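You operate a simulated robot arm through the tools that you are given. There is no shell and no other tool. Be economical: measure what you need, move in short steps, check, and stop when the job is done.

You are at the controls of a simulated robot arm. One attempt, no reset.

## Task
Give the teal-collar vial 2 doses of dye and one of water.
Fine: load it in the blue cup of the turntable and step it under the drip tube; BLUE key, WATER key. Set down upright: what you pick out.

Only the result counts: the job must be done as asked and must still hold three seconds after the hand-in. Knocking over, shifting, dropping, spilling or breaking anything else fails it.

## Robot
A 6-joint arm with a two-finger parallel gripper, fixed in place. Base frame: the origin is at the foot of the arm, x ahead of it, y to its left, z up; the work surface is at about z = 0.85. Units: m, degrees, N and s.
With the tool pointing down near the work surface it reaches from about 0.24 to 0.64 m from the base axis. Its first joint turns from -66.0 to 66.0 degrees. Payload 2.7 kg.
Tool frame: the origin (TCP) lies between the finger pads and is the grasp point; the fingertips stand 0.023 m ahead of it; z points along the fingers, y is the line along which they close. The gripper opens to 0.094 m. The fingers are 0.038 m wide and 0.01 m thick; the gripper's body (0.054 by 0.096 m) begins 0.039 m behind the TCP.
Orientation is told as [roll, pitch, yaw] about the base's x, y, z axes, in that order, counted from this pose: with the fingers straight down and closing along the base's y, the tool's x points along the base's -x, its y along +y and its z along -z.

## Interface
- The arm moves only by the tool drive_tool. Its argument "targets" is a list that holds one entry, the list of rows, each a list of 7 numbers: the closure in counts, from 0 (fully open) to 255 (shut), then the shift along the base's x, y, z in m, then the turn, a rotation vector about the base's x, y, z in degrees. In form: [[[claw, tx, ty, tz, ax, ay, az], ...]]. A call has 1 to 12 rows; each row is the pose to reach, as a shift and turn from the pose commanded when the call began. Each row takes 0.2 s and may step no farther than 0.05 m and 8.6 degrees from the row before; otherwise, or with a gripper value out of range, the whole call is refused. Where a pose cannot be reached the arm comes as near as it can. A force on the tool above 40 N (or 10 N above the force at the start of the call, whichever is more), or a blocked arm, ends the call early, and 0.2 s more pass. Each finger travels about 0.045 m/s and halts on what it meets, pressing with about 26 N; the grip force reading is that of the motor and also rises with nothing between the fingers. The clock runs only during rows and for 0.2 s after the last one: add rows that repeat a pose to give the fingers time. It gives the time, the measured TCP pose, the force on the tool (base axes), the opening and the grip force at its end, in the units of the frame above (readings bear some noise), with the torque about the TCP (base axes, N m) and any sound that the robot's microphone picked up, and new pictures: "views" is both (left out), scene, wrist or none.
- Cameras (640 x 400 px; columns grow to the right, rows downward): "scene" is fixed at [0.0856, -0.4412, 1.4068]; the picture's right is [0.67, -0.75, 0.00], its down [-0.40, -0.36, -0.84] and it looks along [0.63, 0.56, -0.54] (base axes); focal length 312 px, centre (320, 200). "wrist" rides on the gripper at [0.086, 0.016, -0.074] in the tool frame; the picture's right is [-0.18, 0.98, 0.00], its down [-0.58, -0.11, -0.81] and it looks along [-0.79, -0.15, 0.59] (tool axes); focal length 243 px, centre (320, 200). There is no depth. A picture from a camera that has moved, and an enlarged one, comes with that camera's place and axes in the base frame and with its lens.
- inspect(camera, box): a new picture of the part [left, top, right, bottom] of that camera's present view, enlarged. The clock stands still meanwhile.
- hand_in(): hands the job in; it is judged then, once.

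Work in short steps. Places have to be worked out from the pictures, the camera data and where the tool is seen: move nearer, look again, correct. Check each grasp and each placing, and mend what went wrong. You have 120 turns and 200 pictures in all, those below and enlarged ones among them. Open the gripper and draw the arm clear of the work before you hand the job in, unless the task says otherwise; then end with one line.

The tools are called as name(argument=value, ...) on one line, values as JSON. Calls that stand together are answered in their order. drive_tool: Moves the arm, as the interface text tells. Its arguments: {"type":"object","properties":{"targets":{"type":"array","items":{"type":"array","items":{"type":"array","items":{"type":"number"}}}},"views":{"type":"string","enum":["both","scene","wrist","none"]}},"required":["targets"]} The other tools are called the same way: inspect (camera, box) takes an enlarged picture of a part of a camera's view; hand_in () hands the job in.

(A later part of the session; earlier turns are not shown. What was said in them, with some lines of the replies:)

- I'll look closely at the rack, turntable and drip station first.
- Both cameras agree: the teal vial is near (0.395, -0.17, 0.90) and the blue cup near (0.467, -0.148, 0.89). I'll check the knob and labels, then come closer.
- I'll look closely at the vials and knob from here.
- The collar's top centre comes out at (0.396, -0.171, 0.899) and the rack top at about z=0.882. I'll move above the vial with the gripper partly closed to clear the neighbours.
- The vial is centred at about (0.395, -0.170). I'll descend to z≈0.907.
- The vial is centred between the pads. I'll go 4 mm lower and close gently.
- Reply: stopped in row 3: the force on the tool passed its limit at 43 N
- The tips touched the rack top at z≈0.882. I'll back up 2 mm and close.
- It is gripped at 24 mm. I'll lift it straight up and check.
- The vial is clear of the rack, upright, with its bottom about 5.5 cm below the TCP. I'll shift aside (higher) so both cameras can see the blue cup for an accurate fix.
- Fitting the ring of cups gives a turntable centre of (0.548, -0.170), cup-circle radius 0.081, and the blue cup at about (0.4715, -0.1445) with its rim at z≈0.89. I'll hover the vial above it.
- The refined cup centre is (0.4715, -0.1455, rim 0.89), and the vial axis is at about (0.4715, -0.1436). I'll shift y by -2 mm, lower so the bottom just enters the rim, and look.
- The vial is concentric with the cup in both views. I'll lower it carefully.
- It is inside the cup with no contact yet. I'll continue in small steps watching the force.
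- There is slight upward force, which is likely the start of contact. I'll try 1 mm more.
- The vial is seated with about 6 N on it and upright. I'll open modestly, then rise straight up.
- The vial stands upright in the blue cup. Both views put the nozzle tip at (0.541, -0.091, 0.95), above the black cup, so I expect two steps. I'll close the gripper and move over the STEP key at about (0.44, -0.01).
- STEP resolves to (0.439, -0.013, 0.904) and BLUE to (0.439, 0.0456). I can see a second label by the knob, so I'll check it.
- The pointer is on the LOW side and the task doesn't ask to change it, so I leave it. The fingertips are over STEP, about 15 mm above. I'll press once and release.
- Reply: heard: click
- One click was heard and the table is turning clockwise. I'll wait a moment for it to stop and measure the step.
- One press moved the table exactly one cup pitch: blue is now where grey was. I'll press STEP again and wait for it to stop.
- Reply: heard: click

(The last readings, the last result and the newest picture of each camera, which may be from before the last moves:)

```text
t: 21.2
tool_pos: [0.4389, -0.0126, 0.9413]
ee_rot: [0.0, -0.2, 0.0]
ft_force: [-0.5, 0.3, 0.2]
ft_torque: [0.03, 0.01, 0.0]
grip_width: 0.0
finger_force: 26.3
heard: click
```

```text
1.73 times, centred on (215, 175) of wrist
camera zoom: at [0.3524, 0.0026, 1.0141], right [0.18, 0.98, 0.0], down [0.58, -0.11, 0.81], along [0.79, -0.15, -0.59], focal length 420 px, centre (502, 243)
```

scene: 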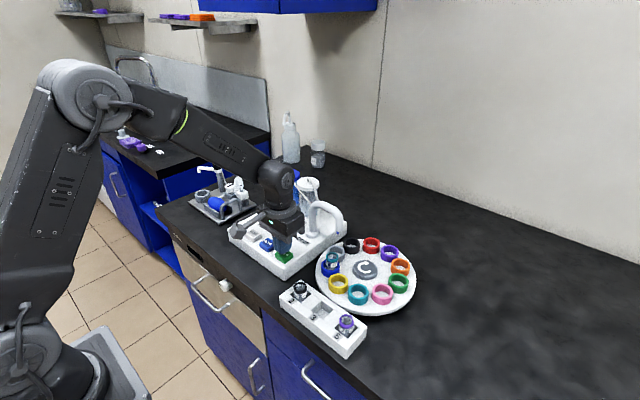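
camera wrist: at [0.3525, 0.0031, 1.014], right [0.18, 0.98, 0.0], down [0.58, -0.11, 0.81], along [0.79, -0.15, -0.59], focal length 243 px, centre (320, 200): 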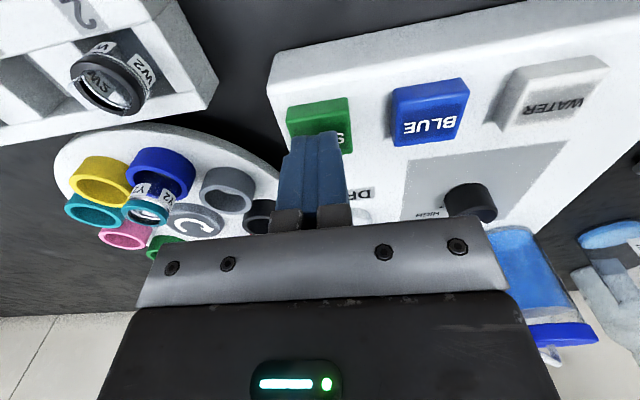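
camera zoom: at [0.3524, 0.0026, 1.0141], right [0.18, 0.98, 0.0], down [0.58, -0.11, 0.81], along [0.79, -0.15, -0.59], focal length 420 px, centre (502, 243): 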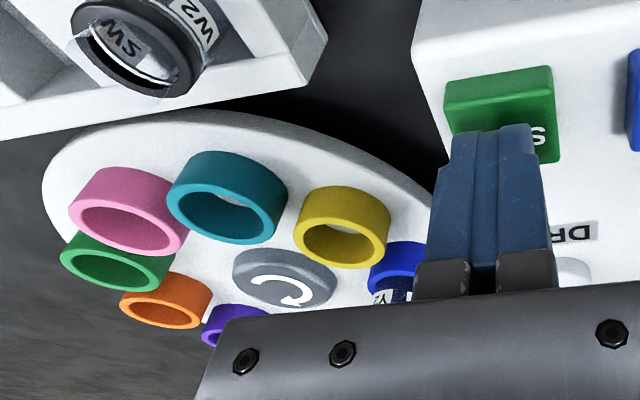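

The vial sits at the drip position, but it may be a few mm off the nozzle axis. I'll move the arm aside for a clear side-on look at both.

drive_tool(targets=[[[255, -0.02, 0, 0.04, 0, 0, 0], [255, -0.03, -0.04, 0.06, 0, 0, 0], [255, -0.03, -0.085, 0.06, 0, 0, 0], [255, -0.02, -0.13, 0.06, 0, 0, 0], [255, 0, -0.17, 0.06, 0, 0, 0], [255, 0.01, -0.19, 0.06, 0, 0, 0], [255, 0.01, -0.19, 0.06, 0, 0, 0]]])

inspect(camera="wrist", box=[330, 60, 530, 230])

inspect(camera="scene", box=[300, 195, 430, 275])

```text
t: 22.8
tool_pos: [0.4491, -0.2027, 1.0001]
ee_rot: [0.0, -0.1, -0.1]
ft_force: [-0.2, -0.8, 0.3]
ft_torque: [0.01, 0.04, 0.0]
grip_width: 0.0
finger_force: 25.8
camera wrist: at [0.3627, -0.1875, 1.0746], right [0.18, 0.98, 0.0], down [0.58, -0.11, 0.81], along [0.79, -0.15, -0.59], focal length 243 px, centre (320, 200)
```

scene: 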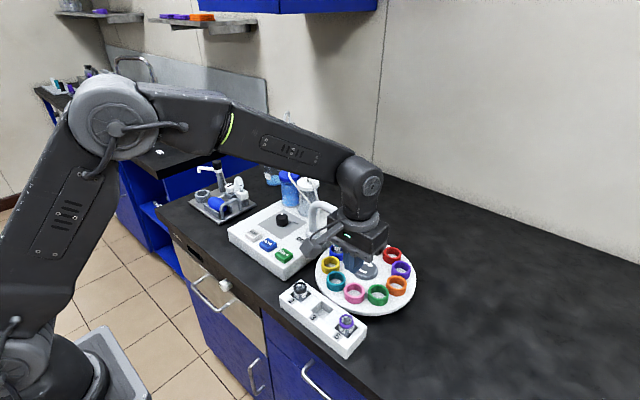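
wrist: 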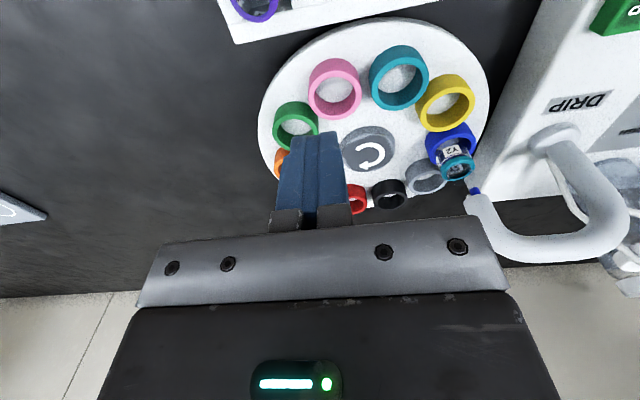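

```text
2.35 times, centred on (430, 145) of wrist
camera zoom: at [0.3627, -0.1875, 1.0746], right [0.18, 0.98, 0.0], down [0.58, -0.11, 0.81], along [0.79, -0.15, -0.59], focal length 571 px, centre (61, 329)
```

zoom: 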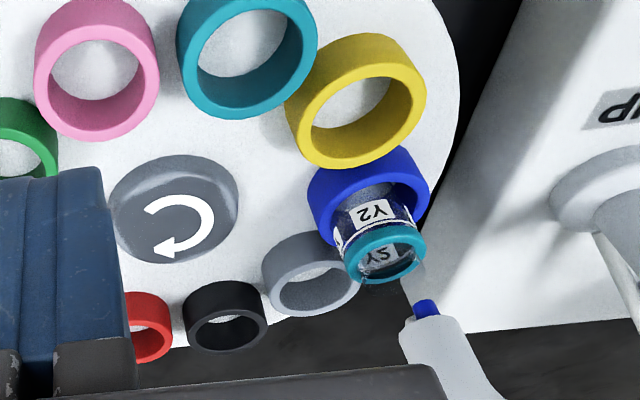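

```text
4.92 times, centred on (365, 235) of scene
camera zoom: at [0.0855, -0.4412, 1.4068], right [0.67, -0.75, 0.0], down [-0.4, -0.36, -0.84], along [0.63, 0.56, -0.54], focal length 1538 px, centre (98, 28)
```

zoom: 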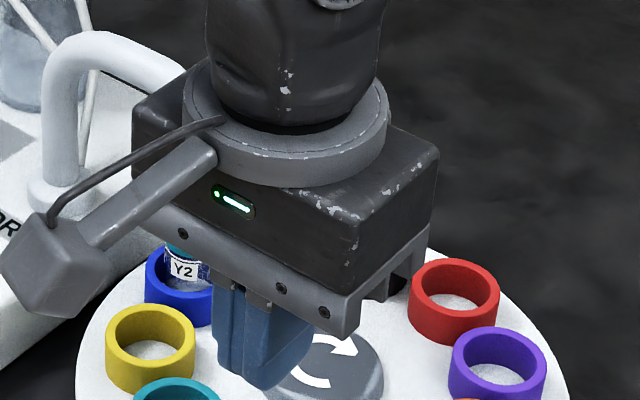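

The vial rim (0.549, -0.093) is under the nozzle, which I put at about (0.547, -0.088) on the cup circle and within the mouth. I'll go over to the BLUE key.

drive_tool(targets=[[[255, -0.03, 0.03, 0.01, 0, 0, 0], [255, -0.045, 0.075, 0.01, 0, 0, 0], [255, -0.045, 0.12, 0.01, 0, 0, 0], [255, -0.045, 0.165, 0.01, 0, 0, 0], [255, -0.035, 0.21, 0.01, 0, 0, 0], [255, -0.01, 0.247, 0.0, 0, 0, 0], [255, -0.01, 0.248, -0.03, 0, 0, 0], [255, -0.01, 0.248, -0.058, 0, 0, 0], [255, -0.01, 0.248, -0.058, 0, 0, 0]]])

inspect(camera="scene", box=[225, 190, 385, 290])

```text
t: 24.8
tool_pos: [0.4406, 0.0443, 0.9429]
ee_rot: [0.1, -0.2, 0.0]
ft_force: [-0.8, -0.2, -0.8]
ft_torque: [0.02, -0.02, 0.0]
grip_width: 0.0002
finger_force: 26.0
camera wrist: at [0.3537, 0.0603, 1.0159], right [0.18, 0.98, 0.0], down [0.58, -0.11, 0.81], along [0.79, -0.15, -0.59], focal length 243 px, centre (320, 200)
```

scene: 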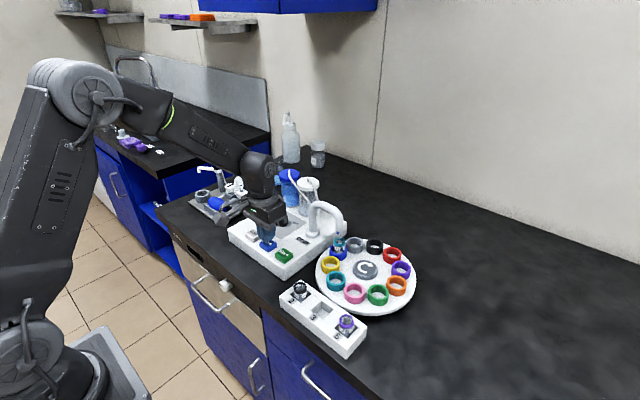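
wrist: 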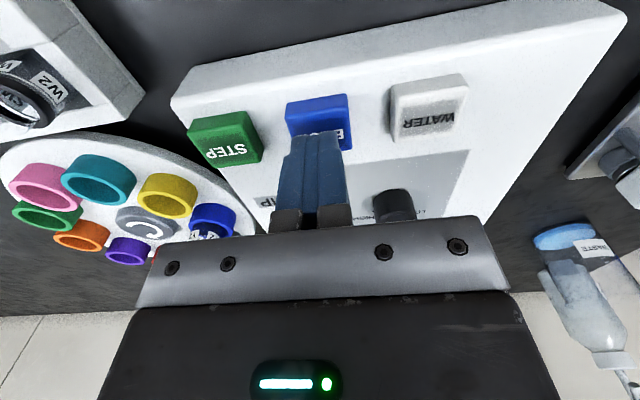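

```text
4.00 times, centred on (305, 240) of scene
camera zoom: at [0.0856, -0.4412, 1.4068], right [0.67, -0.75, 0.0], down [-0.4, -0.36, -0.84], along [0.63, 0.56, -0.54], focal length 1249 px, centre (380, 40)
```

zoom: 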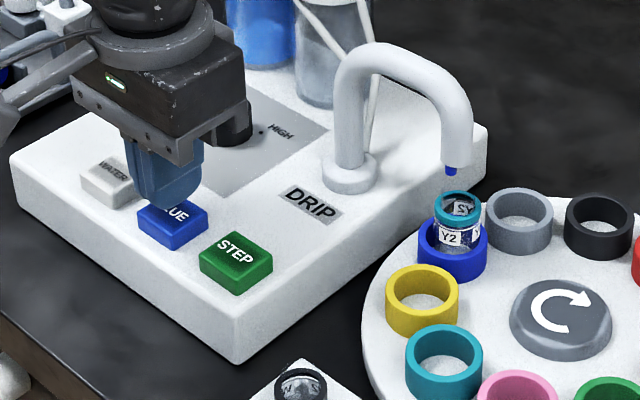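

The fingers are over BLUE. I'll press it once and look at the result.

drive_tool(targets=[[[255, 0, 0, -0.012, 0, 0, 0], [255, 0, 0, -0.016, 0, 0, 0], [255, 0, 0, -0.02, 0, 0, 0], [255, 0, 0, -0.0, 0, 0, 0]]], views="none")

inspect(camera="scene", box=[300, 210, 380, 270])

```text
t: 25.8
tool_pos: [0.4395, 0.0452, 0.9419]
ee_rot: [0.0, -0.1, 0.0]
ft_force: [-0.7, 0.1, 0.6]
ft_torque: [0.02, 0.0, 0.0]
grip_width: 0.0001
finger_force: 25.8
heard: click
```

```text
6.67 times, centred on (340, 240) of scene
camera zoom: at [0.0856, -0.4412, 1.4068], right [0.67, -0.75, 0.0], down [-0.4, -0.36, -0.84], along [0.63, 0.56, -0.54], focal length 2082 px, centre (187, -67)
```

zoom: 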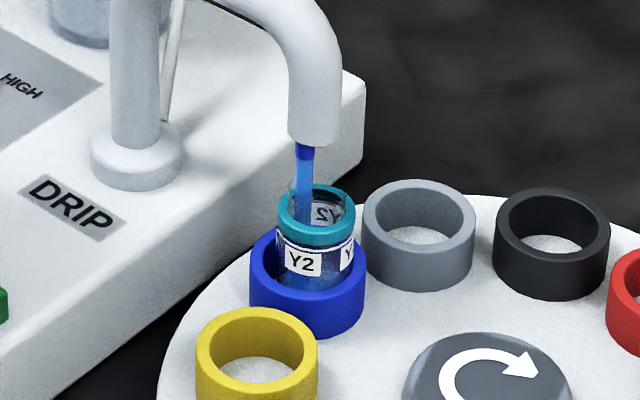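

The stream is entering the vial. I'll wait for the dose to finish before pressing again.

drive_tool(targets=[[[255, 0, 0, 0, 0, 0, 0], [255, 0, 0, 0, 0, 0, 0], [255, 0, 0, 0, 0, 0, 0], [255, 0, 0, 0, 0, 0, 0], [255, 0, 0, 0, 0, 0, 0], [255, 0, 0, 0, 0, 0, 0], [255, 0, 0, 0, 0, 0, 0], [255, 0, 0, 0, 0, 0, 0]]], views="none")

inspect(camera="scene", box=[300, 210, 380, 270])

```text
t: 27.6
tool_pos: [0.4406, 0.0444, 0.9429]
ee_rot: [0.0, -0.2, 0.0]
ft_force: [-0.5, -0.4, 0.4]
ft_torque: [0.03, 0.02, 0.03]
grip_width: 0.0001
finger_force: 25.8
```

```text
6.67 times, centred on (340, 240) of scene
camera zoom: at [0.0856, -0.4412, 1.4068], right [0.67, -0.75, 0.0], down [-0.4, -0.36, -0.84], along [0.63, 0.56, -0.54], focal length 2082 px, centre (187, -67)
```

zoom: 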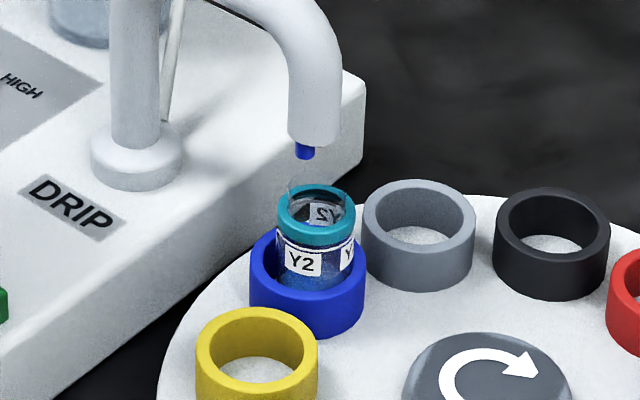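

The first dose is complete with no spill. Now the second BLUE press, with a wait after.

drive_tool(targets=[[[255, 0, 0, -0.012, 0, 0, 0], [255, 0, 0, -0.016, 0, 0, 0], [255, 0, 0, -0.02, 0, 0, 0], [255, 0, 0, -0.0, 0, 0, 0], [255, 0, 0, 0, 0, 0, 0], [255, 0, 0, 0, 0, 0, 0], [255, 0, 0, 0, 0, 0, 0], [255, 0, 0, 0, 0, 0, 0], [255, 0, 0, 0, 0, 0, 0], [255, 0, 0, 0, 0, 0, 0], [255, 0, 0, 0, 0, 0, 0], [255, 0, 0, 0, 0, 0, 0]]], views="none")

inspect(camera="scene", box=[300, 210, 380, 270])

inspect(camera="wrist", box=[260, 60, 500, 220])

```text
t: 30.2
tool_pos: [0.4382, 0.0446, 0.943]
ee_rot: [0.0, -0.2, 0.1]
ft_force: [0.3, 0.8, 0.8]
ft_torque: [-0.02, 0.0, 0.02]
grip_width: 0.0
finger_force: 26.3
heard: click
```

```text
6.67 times, centred on (340, 240) of scene
camera zoom: at [0.0856, -0.4412, 1.4068], right [0.67, -0.75, 0.0], down [-0.4, -0.36, -0.84], along [0.63, 0.56, -0.54], focal length 2082 px, centre (187, -67)
```

zoom: 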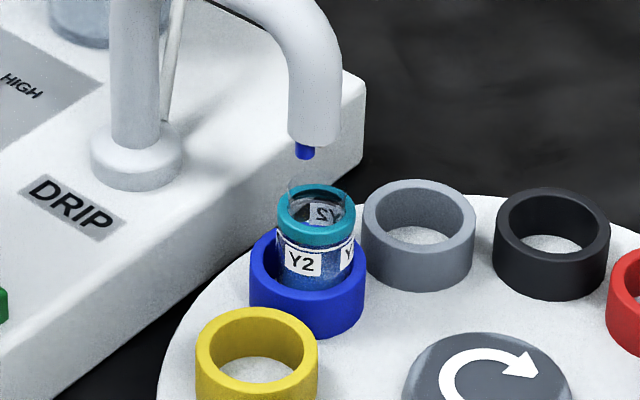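

```text
2.50 times, centred on (380, 140) of wrist
camera zoom: at [0.3532, 0.0601, 1.0163], right [0.18, 0.98, 0.0], down [0.58, -0.11, 0.81], along [0.79, -0.15, -0.59], focal length 606 px, centre (170, 350)
```

zoom: 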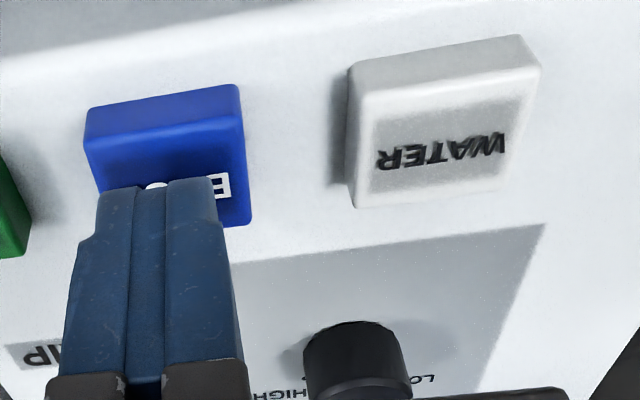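

The second dose is in with no spill. WATER is at about (0.4385, 0.103), so I'll move 58 mm in +y and check before pressing.

drive_tool(targets=[[[255, 0, 0.02, 0.01, 0, 0, 0], [255, 0, 0.045, 0.01, 0, 0, 0], [255, 0, 0.058, 0.0, 0, 0, 0], [255, 0, 0.058, 0, 0, 0, 0]]], views="wrist")

inspect(camera="scene", box=[215, 195, 375, 295])

```text
t: 31.2
tool_pos: [0.4387, 0.1025, 0.9427]
ee_rot: [0.0, -0.2, 0.0]
ft_force: [-0.1, 0.4, 0.3]
ft_torque: [0.01, 0.02, 0.01]
grip_width: 0.0
finger_force: 25.6
camera wrist: at [0.3531, 0.1184, 1.016], right [0.18, 0.98, 0.0], down [0.58, -0.11, 0.81], along [0.79, -0.15, -0.59], focal length 243 px, centre (320, 200)
```

wrist: 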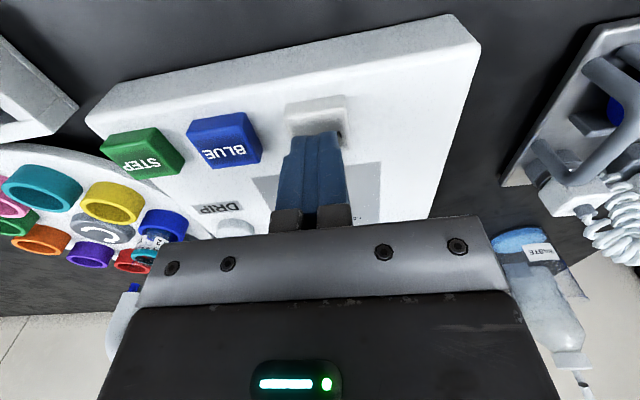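

```text
4.00 times, centred on (295, 245) of scene
camera zoom: at [0.0856, -0.4412, 1.4068], right [0.67, -0.75, 0.0], down [-0.4, -0.36, -0.84], along [0.63, 0.56, -0.54], focal length 1249 px, centre (420, 20)
```

zoom: 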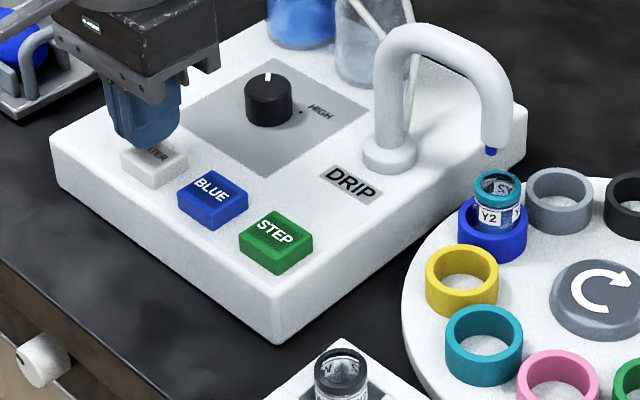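

The fingers are centred on WATER. I'll press once and wait.

drive_tool(targets=[[[255, 0, 0, -0.012, 0, 0, 0], [255, 0, 0, -0.016, 0, 0, 0], [255, 0, 0, -0.02, 0, 0, 0], [255, 0, 0, -0.0, 0, 0, 0], [255, 0, 0, 0, 0, 0, 0], [255, 0, 0, 0, 0, 0, 0], [255, 0, 0, 0, 0, 0, 0], [255, 0, 0, 0, 0, 0, 0], [255, 0, 0, 0, 0, 0, 0], [255, 0, 0, 0, 0, 0, 0], [255, 0, 0, 0, 0, 0, 0], [255, 0, 0, 0, 0, 0, 0]]], views="none")

inspect(camera="scene", box=[300, 210, 380, 270])

```text
t: 33.8
tool_pos: [0.4391, 0.1021, 0.9419]
ee_rot: [0.0, -0.2, 0.0]
ft_force: [-1.1, -0.3, -0.2]
ft_torque: [0.01, 0.01, -0.01]
grip_width: 0.0001
finger_force: 26.0
heard: click
```

```text
6.67 times, centred on (340, 240) of scene
camera zoom: at [0.0856, -0.4412, 1.4068], right [0.67, -0.75, 0.0], down [-0.4, -0.36, -0.84], along [0.63, 0.56, -0.54], focal length 2082 px, centre (187, -67)
```

zoom: 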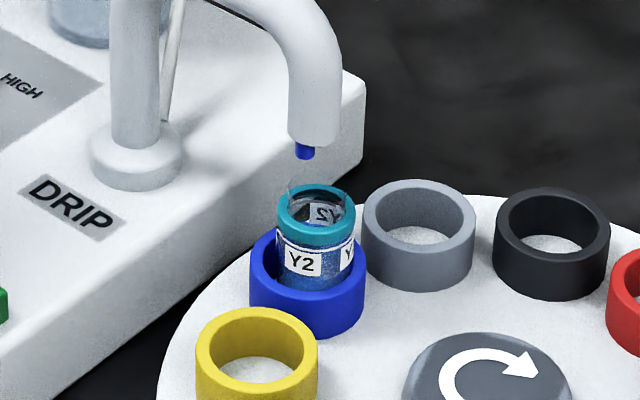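

One click was heard, and the water is in the vial, which stands upright with no spill. I'll draw the arm clear, open the gripper, and do a last check.

drive_tool(targets=[[[255, -0.02, 0, 0.04, 0, 0, 0], [200, -0.04, 0, 0.08, 0, 0, 0], [120, -0.06, 0, 0.12, 0, 0, 0], [50, -0.07, 0, 0.16, 0, 0, 0], [0, -0.07, 0, 0.18, 0, 0, 0], [0, -0.07, 0, 0.18, 0, 0, 0], [0, -0.07, 0, 0.18, 0, 0, 0]]])

inspect(camera="scene", box=[220, 190, 420, 350])

```text
t: 35.4
tool_pos: [0.3694, 0.1031, 1.1235]
ee_rot: [-0.1, -0.1, -0.1]
ft_force: [-0.3, -0.5, 0.2]
ft_torque: [-0.01, -0.03, 0.02]
grip_width: 0.094
finger_force: 0.0
camera wrist: at [0.2828, 0.1184, 1.1959], right [0.18, 0.98, 0.0], down [0.58, -0.11, 0.81], along [0.79, -0.15, -0.59], focal length 243 px, centre (320, 200)
```

scene: 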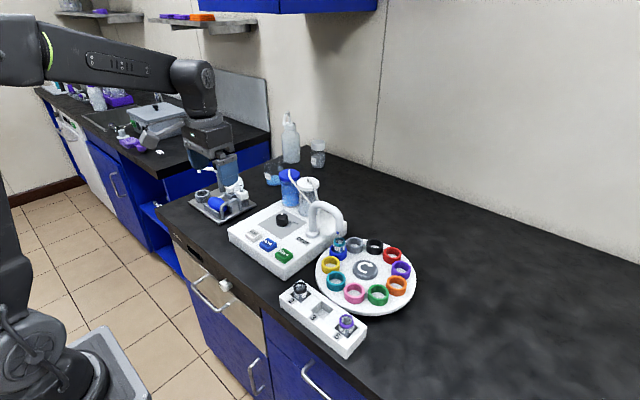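
wrist: 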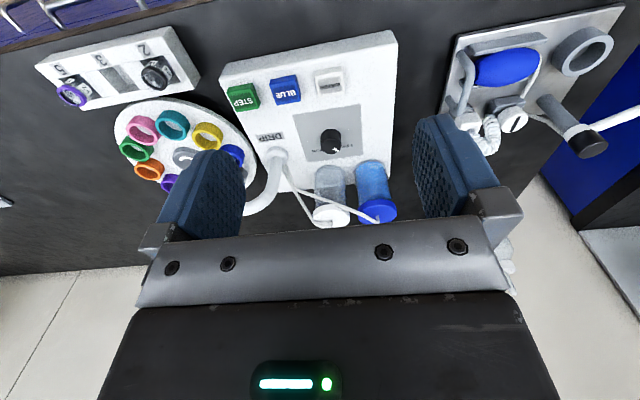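

```text
2.50 times, centred on (320, 270) of scene
camera zoom: at [0.0855, -0.4412, 1.4068], right [0.67, -0.75, 0.0], down [-0.4, -0.36, -0.84], along [0.63, 0.56, -0.54], focal length 781 px, centre (320, 25)
```

zoom: 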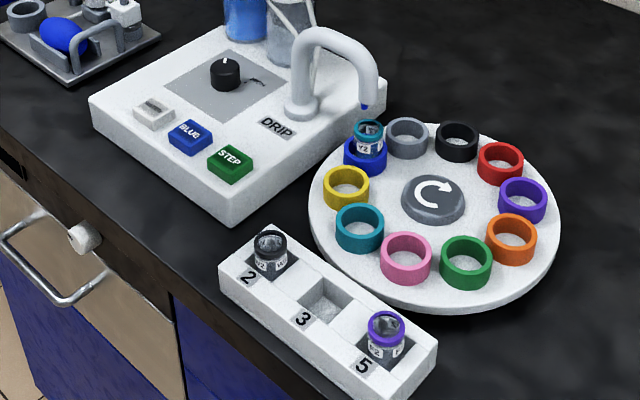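

Everything is in place: the dosed vial is upright in the blue cup, and the arm is clear with the gripper open.

hand_in()

```text
The job is handed in.
```

I handed the job in: the teal-collar vial has two blue dye doses and one water dose, and it stands upright in the turntable's blue cup under the drip tube. I saw no spills, and the arm is clear with the gripper open. I left the HIGH/LOW knob as it was, pointing towards LOW.
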